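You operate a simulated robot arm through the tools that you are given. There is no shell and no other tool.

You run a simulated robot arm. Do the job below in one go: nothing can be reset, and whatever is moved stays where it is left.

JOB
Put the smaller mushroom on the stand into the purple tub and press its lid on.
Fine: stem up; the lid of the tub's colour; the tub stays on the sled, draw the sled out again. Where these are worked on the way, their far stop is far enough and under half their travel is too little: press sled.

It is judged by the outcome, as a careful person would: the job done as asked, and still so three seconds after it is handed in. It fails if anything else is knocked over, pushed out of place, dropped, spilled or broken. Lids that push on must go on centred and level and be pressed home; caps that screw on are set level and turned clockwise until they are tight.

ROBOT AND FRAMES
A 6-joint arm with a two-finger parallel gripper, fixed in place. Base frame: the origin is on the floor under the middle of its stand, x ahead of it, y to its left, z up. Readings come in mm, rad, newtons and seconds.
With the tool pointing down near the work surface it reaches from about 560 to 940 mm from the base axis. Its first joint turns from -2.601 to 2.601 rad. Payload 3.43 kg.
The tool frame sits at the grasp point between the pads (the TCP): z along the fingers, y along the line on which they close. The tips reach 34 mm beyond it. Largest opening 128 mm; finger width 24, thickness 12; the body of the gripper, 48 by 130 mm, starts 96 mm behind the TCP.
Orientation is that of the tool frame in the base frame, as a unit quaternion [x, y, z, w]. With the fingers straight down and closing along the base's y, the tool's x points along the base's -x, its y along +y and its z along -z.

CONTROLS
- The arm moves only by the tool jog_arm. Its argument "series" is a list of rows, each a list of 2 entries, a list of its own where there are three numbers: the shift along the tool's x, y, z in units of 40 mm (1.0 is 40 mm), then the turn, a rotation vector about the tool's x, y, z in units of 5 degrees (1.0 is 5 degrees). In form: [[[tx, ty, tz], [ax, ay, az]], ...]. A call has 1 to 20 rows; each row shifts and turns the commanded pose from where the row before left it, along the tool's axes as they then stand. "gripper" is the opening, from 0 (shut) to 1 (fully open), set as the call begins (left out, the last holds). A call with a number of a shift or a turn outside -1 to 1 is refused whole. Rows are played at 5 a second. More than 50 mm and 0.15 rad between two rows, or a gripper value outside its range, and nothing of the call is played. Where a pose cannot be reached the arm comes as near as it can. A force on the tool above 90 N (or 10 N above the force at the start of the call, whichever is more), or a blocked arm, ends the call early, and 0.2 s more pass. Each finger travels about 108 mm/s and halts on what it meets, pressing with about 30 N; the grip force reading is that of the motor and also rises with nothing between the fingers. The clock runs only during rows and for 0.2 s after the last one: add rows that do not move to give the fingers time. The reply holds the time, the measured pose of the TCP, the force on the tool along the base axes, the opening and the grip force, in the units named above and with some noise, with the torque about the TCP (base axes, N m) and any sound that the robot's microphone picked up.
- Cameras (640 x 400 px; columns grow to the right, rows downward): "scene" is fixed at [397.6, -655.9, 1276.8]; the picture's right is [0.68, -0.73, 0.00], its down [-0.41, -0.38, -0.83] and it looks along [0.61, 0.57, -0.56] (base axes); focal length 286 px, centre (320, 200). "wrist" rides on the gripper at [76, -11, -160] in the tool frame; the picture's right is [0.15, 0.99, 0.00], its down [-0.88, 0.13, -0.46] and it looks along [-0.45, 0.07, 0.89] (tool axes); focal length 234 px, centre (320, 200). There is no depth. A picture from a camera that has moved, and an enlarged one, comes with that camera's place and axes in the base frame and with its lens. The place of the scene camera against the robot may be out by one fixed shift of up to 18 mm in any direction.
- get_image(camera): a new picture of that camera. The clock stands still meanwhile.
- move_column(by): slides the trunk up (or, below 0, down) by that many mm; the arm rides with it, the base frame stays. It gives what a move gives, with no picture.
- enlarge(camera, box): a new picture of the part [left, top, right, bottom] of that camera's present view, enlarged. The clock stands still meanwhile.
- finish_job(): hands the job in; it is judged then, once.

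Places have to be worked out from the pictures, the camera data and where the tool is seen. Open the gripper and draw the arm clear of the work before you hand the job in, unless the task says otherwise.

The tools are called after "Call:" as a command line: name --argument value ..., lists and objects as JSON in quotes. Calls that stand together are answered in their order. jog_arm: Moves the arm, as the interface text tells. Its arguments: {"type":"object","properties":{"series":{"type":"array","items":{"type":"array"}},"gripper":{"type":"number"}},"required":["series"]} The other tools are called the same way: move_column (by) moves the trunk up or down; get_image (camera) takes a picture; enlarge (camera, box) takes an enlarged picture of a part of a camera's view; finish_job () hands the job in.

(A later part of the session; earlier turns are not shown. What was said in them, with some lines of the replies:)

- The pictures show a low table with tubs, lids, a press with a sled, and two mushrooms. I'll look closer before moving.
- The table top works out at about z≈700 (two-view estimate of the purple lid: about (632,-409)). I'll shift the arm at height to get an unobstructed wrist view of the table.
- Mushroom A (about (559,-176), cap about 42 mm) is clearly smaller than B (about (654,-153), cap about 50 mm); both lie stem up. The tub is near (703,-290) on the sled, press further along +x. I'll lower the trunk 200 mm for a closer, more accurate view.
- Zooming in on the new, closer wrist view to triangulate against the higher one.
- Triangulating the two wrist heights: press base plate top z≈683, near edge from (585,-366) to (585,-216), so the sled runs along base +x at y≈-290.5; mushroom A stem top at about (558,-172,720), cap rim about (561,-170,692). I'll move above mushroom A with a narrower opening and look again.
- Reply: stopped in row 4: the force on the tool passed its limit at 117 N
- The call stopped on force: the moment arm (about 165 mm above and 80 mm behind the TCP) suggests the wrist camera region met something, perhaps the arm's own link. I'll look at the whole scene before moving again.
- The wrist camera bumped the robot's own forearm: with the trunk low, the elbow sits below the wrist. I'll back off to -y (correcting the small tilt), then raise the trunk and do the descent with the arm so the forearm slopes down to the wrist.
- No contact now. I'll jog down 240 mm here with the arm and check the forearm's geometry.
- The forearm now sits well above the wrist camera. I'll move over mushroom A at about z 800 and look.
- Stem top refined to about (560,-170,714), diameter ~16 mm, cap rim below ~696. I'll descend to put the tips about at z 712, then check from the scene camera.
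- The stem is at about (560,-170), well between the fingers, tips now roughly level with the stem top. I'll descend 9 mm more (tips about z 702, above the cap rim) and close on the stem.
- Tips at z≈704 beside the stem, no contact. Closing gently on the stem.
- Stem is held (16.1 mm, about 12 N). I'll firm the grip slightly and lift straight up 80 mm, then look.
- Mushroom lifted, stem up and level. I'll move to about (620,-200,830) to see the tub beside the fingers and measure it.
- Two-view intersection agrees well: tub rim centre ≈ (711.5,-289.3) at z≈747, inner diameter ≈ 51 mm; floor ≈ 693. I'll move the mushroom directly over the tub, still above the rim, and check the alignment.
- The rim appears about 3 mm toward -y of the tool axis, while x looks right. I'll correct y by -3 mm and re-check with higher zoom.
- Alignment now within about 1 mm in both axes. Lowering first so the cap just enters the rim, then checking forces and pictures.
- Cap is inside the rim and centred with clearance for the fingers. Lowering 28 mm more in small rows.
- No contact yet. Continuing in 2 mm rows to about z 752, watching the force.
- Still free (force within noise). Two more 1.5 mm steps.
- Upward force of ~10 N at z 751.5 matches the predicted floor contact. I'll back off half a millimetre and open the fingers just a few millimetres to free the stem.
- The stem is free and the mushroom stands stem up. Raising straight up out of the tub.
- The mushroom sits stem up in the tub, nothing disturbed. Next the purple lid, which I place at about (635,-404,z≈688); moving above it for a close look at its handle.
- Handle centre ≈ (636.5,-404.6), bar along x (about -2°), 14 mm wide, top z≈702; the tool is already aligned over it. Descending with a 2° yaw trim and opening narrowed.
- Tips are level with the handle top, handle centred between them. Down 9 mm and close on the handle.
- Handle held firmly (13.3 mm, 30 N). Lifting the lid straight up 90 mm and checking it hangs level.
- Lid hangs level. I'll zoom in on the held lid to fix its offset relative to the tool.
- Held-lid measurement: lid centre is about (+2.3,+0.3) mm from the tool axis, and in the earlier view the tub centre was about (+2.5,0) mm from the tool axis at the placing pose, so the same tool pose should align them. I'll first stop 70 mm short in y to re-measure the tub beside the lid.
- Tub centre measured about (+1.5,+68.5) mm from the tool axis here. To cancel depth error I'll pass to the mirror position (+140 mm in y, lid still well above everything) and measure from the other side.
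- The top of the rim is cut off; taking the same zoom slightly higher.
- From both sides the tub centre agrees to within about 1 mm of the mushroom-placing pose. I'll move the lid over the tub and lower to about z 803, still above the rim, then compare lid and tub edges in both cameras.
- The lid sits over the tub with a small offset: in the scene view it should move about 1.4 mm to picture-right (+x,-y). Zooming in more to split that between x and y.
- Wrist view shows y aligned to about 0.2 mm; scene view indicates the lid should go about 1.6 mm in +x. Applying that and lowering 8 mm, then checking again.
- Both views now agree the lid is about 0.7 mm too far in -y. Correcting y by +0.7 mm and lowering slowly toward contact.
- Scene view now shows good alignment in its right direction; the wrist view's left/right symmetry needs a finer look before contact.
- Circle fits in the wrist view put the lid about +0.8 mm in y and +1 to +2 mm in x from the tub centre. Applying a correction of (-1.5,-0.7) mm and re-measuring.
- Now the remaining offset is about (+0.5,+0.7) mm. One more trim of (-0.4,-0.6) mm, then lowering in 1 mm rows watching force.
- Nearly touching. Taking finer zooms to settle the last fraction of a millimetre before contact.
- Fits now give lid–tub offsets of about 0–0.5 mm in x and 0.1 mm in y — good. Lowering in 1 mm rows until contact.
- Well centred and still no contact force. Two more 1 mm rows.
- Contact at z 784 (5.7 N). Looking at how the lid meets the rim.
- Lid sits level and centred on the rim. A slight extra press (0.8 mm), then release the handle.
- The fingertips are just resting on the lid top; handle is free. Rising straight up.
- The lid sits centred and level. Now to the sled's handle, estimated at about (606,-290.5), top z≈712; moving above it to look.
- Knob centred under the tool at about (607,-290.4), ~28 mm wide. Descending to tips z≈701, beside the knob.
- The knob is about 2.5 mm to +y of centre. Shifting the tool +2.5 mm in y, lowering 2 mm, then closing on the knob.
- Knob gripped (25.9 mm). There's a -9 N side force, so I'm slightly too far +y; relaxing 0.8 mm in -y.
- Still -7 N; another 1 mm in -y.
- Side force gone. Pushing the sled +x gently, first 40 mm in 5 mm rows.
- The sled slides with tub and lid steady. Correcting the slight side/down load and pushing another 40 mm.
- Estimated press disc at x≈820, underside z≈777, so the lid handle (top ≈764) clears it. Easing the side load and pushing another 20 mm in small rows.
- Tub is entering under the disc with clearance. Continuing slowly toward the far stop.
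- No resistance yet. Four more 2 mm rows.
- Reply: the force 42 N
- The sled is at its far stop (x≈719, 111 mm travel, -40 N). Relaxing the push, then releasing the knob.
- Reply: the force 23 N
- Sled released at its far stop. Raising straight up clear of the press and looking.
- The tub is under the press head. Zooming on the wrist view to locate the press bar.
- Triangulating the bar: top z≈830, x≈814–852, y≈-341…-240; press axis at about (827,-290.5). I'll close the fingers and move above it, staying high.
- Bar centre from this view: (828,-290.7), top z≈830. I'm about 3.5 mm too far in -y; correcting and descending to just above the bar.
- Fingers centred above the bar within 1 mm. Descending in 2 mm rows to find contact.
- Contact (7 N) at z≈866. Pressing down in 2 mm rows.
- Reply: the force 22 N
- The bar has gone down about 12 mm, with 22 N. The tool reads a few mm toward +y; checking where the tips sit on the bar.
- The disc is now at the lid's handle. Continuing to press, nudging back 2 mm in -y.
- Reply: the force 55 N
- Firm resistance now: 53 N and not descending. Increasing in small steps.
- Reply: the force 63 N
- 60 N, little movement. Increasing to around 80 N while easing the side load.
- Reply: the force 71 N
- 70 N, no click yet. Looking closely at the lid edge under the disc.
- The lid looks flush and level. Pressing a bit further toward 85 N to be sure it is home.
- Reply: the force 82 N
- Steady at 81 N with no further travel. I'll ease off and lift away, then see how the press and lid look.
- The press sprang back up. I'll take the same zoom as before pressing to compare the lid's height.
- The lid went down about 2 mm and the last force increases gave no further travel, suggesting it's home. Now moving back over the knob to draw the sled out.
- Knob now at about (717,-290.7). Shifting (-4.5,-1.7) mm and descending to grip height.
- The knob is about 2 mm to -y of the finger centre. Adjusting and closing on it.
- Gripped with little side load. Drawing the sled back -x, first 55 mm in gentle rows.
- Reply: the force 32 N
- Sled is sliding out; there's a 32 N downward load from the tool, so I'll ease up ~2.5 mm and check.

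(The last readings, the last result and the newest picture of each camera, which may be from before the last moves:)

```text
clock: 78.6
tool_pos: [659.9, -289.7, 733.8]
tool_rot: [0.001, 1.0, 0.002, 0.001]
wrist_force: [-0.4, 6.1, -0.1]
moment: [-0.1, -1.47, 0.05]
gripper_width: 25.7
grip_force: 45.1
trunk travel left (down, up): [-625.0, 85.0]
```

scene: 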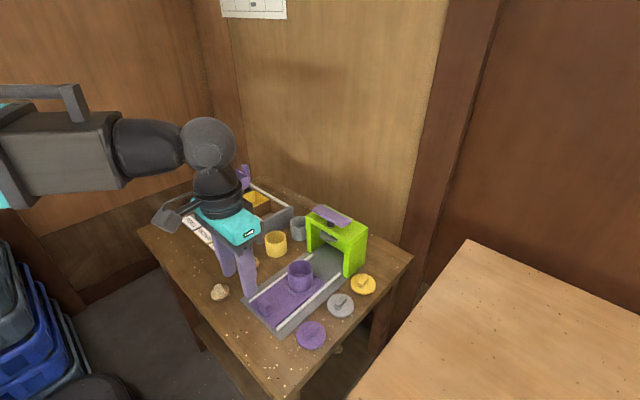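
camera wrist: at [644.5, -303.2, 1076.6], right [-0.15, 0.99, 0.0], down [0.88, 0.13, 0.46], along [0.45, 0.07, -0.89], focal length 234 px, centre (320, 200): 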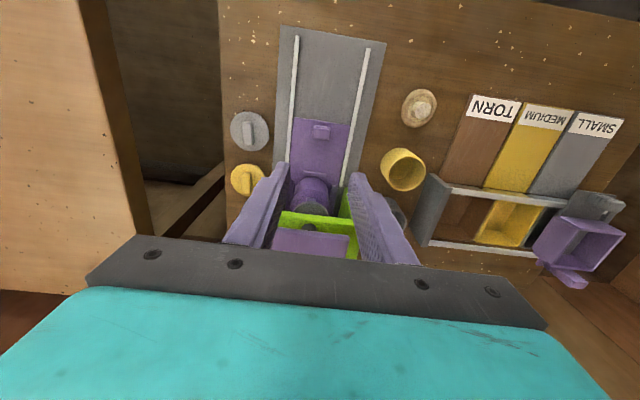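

Load relieved. Continuing to draw the sled back another 45 mm, with a tiny upward bias as it goes.

Call:
jog_arm --series '[[[0.06, 0.01, 0], [0, 0, 0]], [[0.12, 0, -0.005], [0, 0, 0]], [[0.12, 0, -0.005], [0, 0, 0]], [[0.12, 0, -0.005], [0, 0, 0]], [[0.12, 0, -0.005], [0, 0, 0]], [[0.12, 0, -0.005], [0, 0, 0]], [[0.12, 0, -0.005], [0, 0, 0]], [[0.12, 0, -0.005], [0, 0, 0]], [[0.12, 0, -0.005], [0, 0, 0]], [[0.1, 0, 0], [0, 0, 0]], [[0, 0, 0], [0, 0, 0]]]'

Call:
enlarge --camera "scene" --box '[240, 220, 360, 295]'

```text
clock: 81.0
tool_pos: [615.9, -291.2, 732.9]
tool_rot: [0.001, 1.0, 0.002, -0.002]
wrist_force: [-0.1, 8.9, -30.6]
moment: [0.05, 0.44, -0.03]
gripper_width: 25.3
grip_force: 44.7
trunk travel left (down, up): [-625.0, 85.0]
```

```text
5.33 times, centred on (300, 258) of scene
camera zoom: at [397.6, -655.9, 1276.8], right [0.68, -0.73, 0.0], down [-0.41, -0.38, -0.83], along [0.61, 0.57, -0.56], focal length 1523 px, centre (427, -107)
```

zoom: 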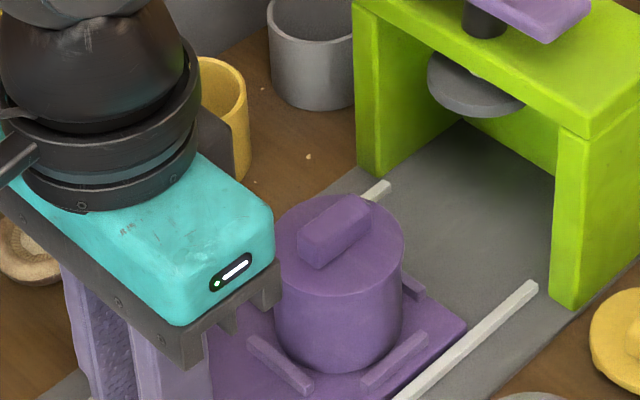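

Now I'm pulling up too much (-31 N); lowering about 2.5 mm, then the last 7 mm to the start stop.

Call:
jog_arm --series '[[[0, 0, 0.03], [0, 0, 0]], [[0, 0.015, 0.03], [0, 0, 0]], [[0, 0, 0], [0, 0, 0]]]'

Call:
jog_arm --series '[[[0.05, 0, 0], [0, 0, 0]], [[0.05, 0, 0], [0, 0, 0]], [[0.05, 0, 0], [0, 0, 0]], [[0.025, 0, 0], [0, 0, 0]], [[0, 0, 0], [0, 0, 0]]]'

```text
clock: 81.8
tool_pos: [616.9, -290.4, 734.3]
tool_rot: [0.002, 1.0, 0.0, 0.0]
wrist_force: [0.1, 3.9, -5.0]
moment: [0.06, 1.47, 0.03]
gripper_width: 25.6
grip_force: 45.0
trunk travel left (down, up): [-625.0, 85.0]
```

```text
clock: 83.0
tool_pos: [608.6, -289.6, 735.0]
tool_rot: [0.001, 1.0, 0.001, 0.001]
wrist_force: [0.9, -15.0, 13.4]
moment: [-0.5, -0.09, 0.11]
gripper_width: 25.7
grip_force: 45.3
trunk travel left (down, up): [-625.0, 85.0]
```

Nearly back at the start. Easing side load and pulling the last few millimetres to the near stop.

Call:
jog_arm --series '[[[0.025, -0.03, -0.025], [0, 0, 0]], [[0.025, 0, 0], [0, 0, 0]], [[0.025, 0, 0], [0, 0, 0]], [[0, 0, 0], [0, 0, 0]]]'

Call:
enlarge --camera "scene" --box '[260, 240, 340, 290]'

```text
clock: 84.0
tool_pos: [607.3, -289.6, 734.7]
tool_rot: [0.001, 1.0, 0.002, 0.001]
wrist_force: [9.4, -2.9, 3.2]
moment: [-0.2, -0.77, 0.07]
gripper_width: 25.4
grip_force: 45.0
trunk travel left (down, up): [-625.0, 85.0]
```

```text
8.00 times, centred on (300, 265) of scene
camera zoom: at [397.6, -655.9, 1276.8], right [0.68, -0.73, 0.0], down [-0.41, -0.38, -0.83], along [0.61, 0.57, -0.56], focal length 2284 px, centre (480, -320)
```

zoom: 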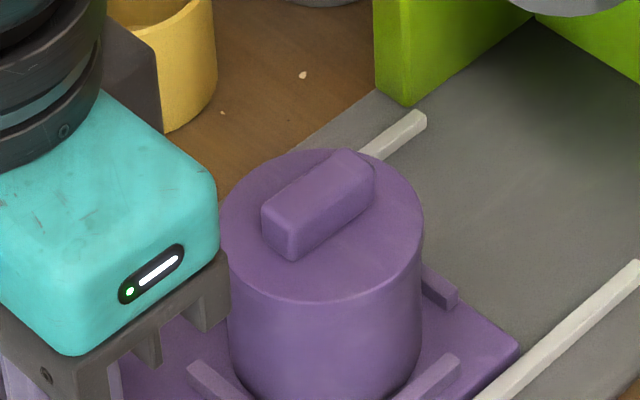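

The sled is back at its near stop. Zooming in on the lid seam.

Call:
enlarge --camera "scene" --box '[282, 258, 322, 283]'

```text
16.00 times, centred on (302, 270) of scene
camera zoom: at [397.6, -655.9, 1276.8], right [0.68, -0.73, 0.0], down [-0.41, -0.38, -0.83], along [0.61, 0.57, -0.56], focal length 4568 px, centre (608, -928)
```

zoom: 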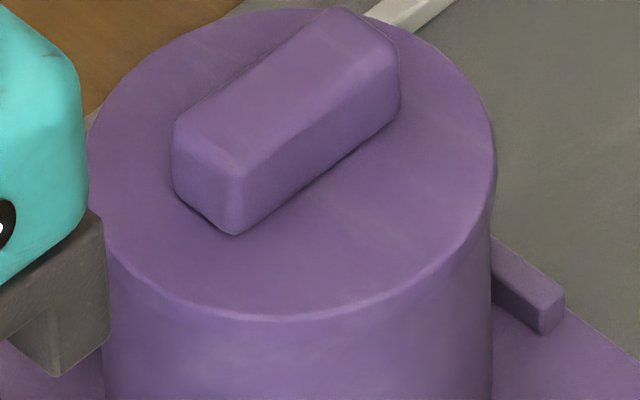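

The seam looks closed all round. Releasing the knob and raising the arm for an unobstructed look.

Call:
jog_arm --series '[[[-0.025, 0, 0], [0, 0, 0]], [[0, 0, 0], [0, 0, 0]]]'

Call:
jog_arm --series '[[[0, 0, 0], [0, 0, 0]], [[0, 0, 0], [0, 0, 0]], [[0, 0, 0], [0, 0, 0]]]' --gripper 0.42

Call:
jog_arm --series '[[[0, 0, -0.4], [0, 0, 0]], [[0, 0, -0.8], [0, 0, 0]], [[0, 0, -0.9], [0, 0, 0]], [[0, 0, -0.9], [0, 0, 0]], [[0, 0, 0], [0, 0, 0]]]'

Call:
enlarge --camera "scene" --box '[260, 240, 340, 290]'

Call:
get_image --camera "wrist"

```text
clock: 84.6
tool_pos: [607.3, -289.0, 733.3]
tool_rot: [0.001, 1.0, 0.001, -0.001]
wrist_force: [3.9, 5.5, -3.1]
moment: [-0.02, -1.36, 0.05]
gripper_width: 25.5
grip_force: 44.7
trunk travel left (down, up): [-625.0, 85.0]
```

```text
clock: 85.4
tool_pos: [607.3, -290.4, 734.1]
tool_rot: [0.001, 1.0, 0.0, 0.0]
wrist_force: [-1.0, -0.7, 0.3]
moment: [0.03, -0.01, 0.01]
gripper_width: 53.8
grip_force: 0.1
trunk travel left (down, up): [-625.0, 85.0]
```

```text
clock: 86.6
tool_pos: [605.6, -293.3, 857.2]
tool_rot: [0.0, 1.0, 0.001, 0.0]
wrist_force: [0.0, -0.4, 0.6]
moment: [-0.05, 0.0, 0.02]
gripper_width: 53.9
grip_force: 0.0
trunk travel left (down, up): [-625.0, 85.0]
```

```text
8.00 times, centred on (300, 265) of scene
camera zoom: at [397.6, -655.9, 1276.8], right [0.68, -0.73, 0.0], down [-0.41, -0.38, -0.83], along [0.61, 0.57, -0.56], focal length 2284 px, centre (480, -320)
```

zoom: 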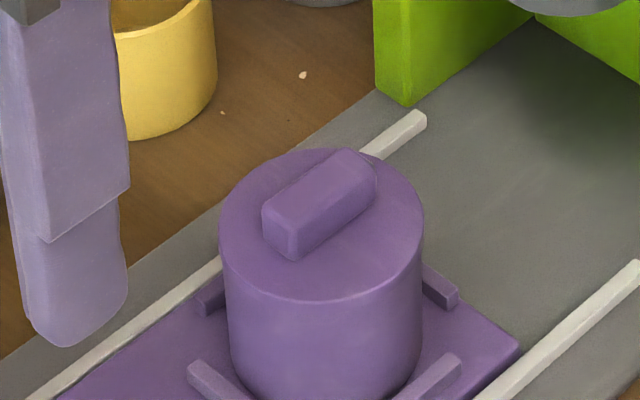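

```text
taken
camera wrist: at [530.4, -304.8, 1017.5], right [-0.15, 0.99, 0.0], down [0.88, 0.13, 0.46], along [0.45, 0.07, -0.89], focal length 234 px, centre (320, 200)
```

wrist: 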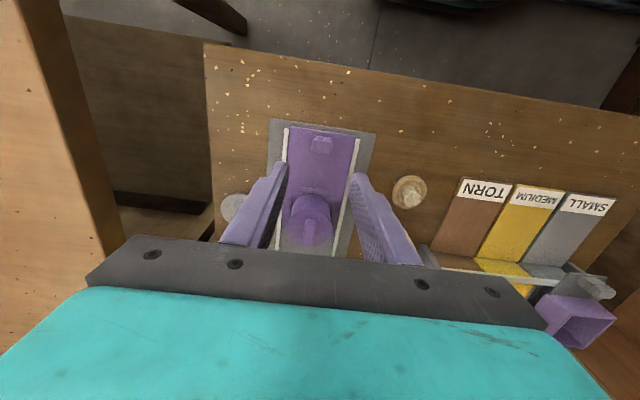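

Arm clear. Closer views of the seam from the scene camera.

Call:
enlarge --camera "scene" --box '[284, 266, 316, 286]'

Call:
enlarge --camera "scene" --box '[300, 256, 320, 269]'

Call:
enlarge --camera "wrist" --box '[280, 175, 345, 216]'

```text
16.00 times, centred on (300, 276) of scene
camera zoom: at [397.6, -655.9, 1276.8], right [0.68, -0.73, 0.0], down [-0.41, -0.38, -0.83], along [0.61, 0.57, -0.56], focal length 4568 px, centre (640, -1016)
```

zoom: 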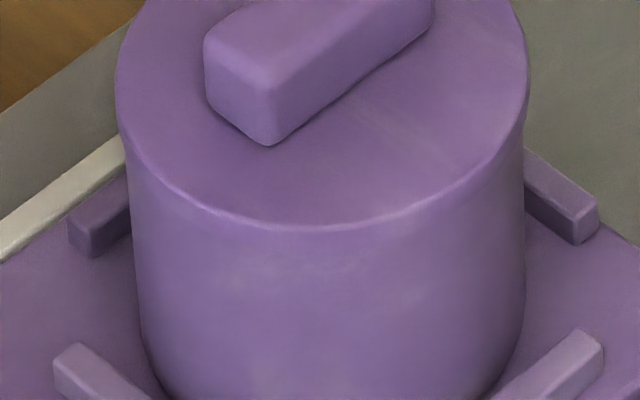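

```text
16.00 times, centred on (310, 262) of scene
camera zoom: at [397.6, -655.9, 1276.8], right [0.68, -0.73, 0.0], down [-0.41, -0.38, -0.83], along [0.61, 0.57, -0.56], focal length 4568 px, centre (480, -800)
```

zoom: 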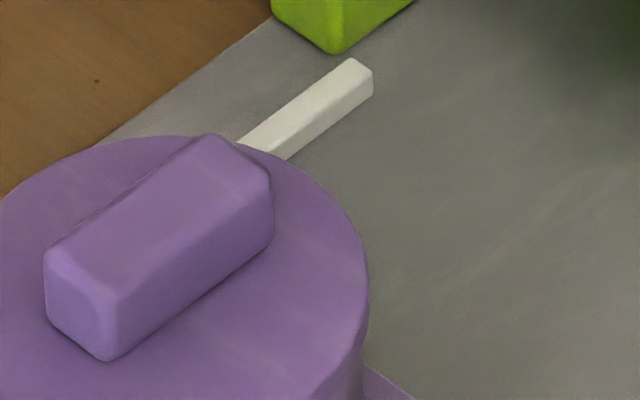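

```text
9.76 times, centred on (312, 196) of wrist
camera zoom: at [530.4, -304.8, 1017.5], right [-0.15, 0.99, 0.0], down [0.88, 0.13, 0.46], along [0.45, 0.07, -0.89], focal length 2285 px, centre (393, 244)
```

zoom: 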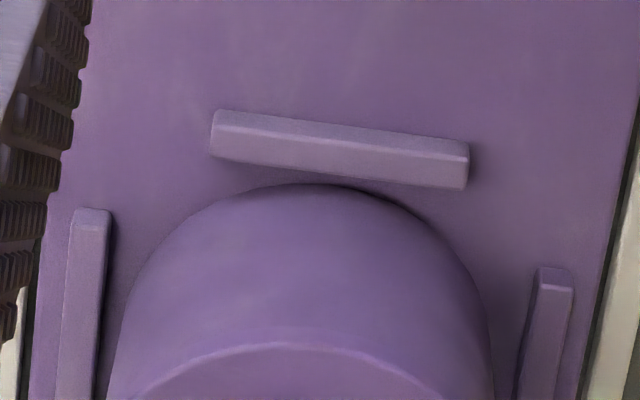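

The lid's top edge is now only ~2 mm above where the bare rim was (before pressing ~5 mm), level and seam closed: it's home. Opening the gripper fully and raising the arm well clear.

Call:
jog_arm --series '[[[0, 0, -0.8], [0, 0, 0]], [[0, 0, -0.9], [0, 0, 0]], [[0, 0, -0.9], [0, 0, 0]], [[0, 0, -0.9], [0, 0, 0]], [[0, 0, -0.9], [0, 0, 0]], [[0, 0, 0], [0, 0, 0]], [[0, 0, 0], [0, 0, 0]]]' --gripper 1

Call:
get_image --camera "scene"

Call:
enlarge --camera "scene" --box '[180, 160, 420, 360]'

Call:
get_image --camera "wrist"

```text
clock: 88.2
tool_pos: [610.3, -293.3, 1028.5]
tool_rot: [0.001, 1.0, 0.001, 0.0]
wrist_force: [-0.1, -0.2, 0.2]
moment: [-0.04, 0.01, 0.03]
gripper_width: 127.9
grip_force: 0.1
trunk travel left (down, up): [-625.0, 85.0]
```

```text
taken
```

scene: 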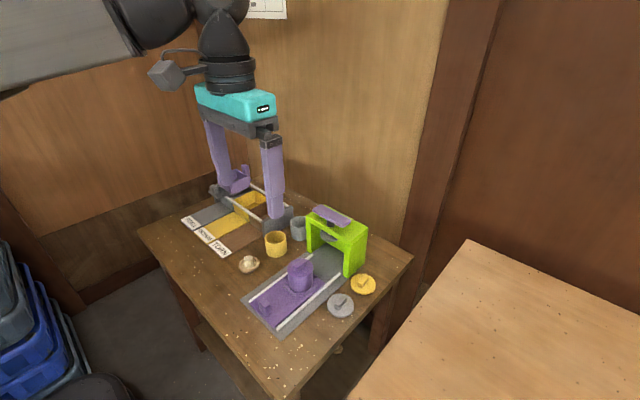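

```text
2.00 times, centred on (300, 260) of scene
camera zoom: at [397.6, -655.9, 1276.8], right [0.68, -0.73, 0.0], down [-0.41, -0.38, -0.83], along [0.61, 0.57, -0.56], focal length 571 px, centre (360, 80)
```

zoom: 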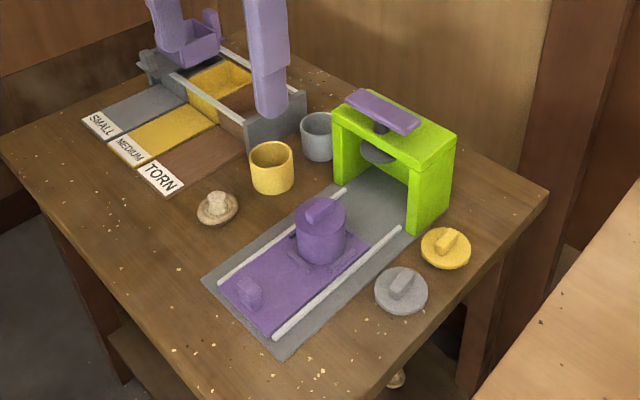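

```text
taken
camera wrist: at [534.2, -305.8, 1189.4], right [-0.15, 0.99, 0.0], down [0.88, 0.13, 0.46], along [0.45, 0.07, -0.89], focal length 234 px, centre (320, 200)
```

wrist: 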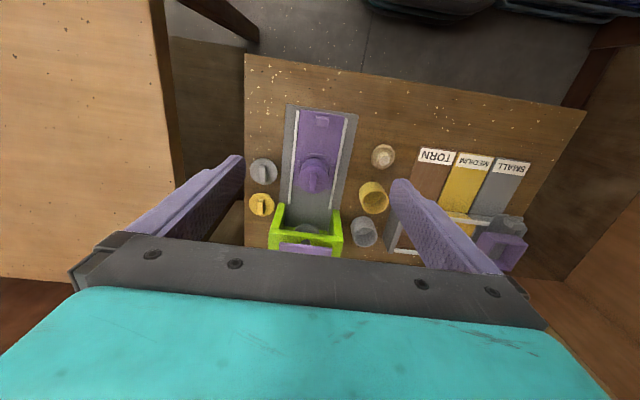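

The final views show the purple tub lidded on the sled, with the sled drawn out to its near stop. The press is up, everything else is where it was, and the arm is clear with the gripper open. Handing in.

Call:
finish_job

```text
The job is handed in.
```

The job is handed in. The smaller mushroom is stem up in the purple tub, with the purple lid pressed on. The tub is still on the sled, and the sled is drawn back out to its start position. No verdict has come back yet.

- **Mushroom:** it was standing stem up, resting on the tub floor, when I let go. I couldn't see inside after the lid went on.
- **Lid:** I pushed the sled to its far stop (111 mm of travel) and pressed down with up to 81 N. The lid went down about 2–3 mm, stopped moving before the last push, and sits level with no visible gap. There was no click, so "home" is judged from that and from the pictures.
- **Arm bump:** early on, the wrist camera bumped the robot's own forearm and a safety stop cut the move short (117 N). It was well above the table and touched nothing there.
- **Everything else:** the other mushroom, the other tubs and lids, and the sorter look unmoved in the final pictures. The arm is raised clear with the gripper open.
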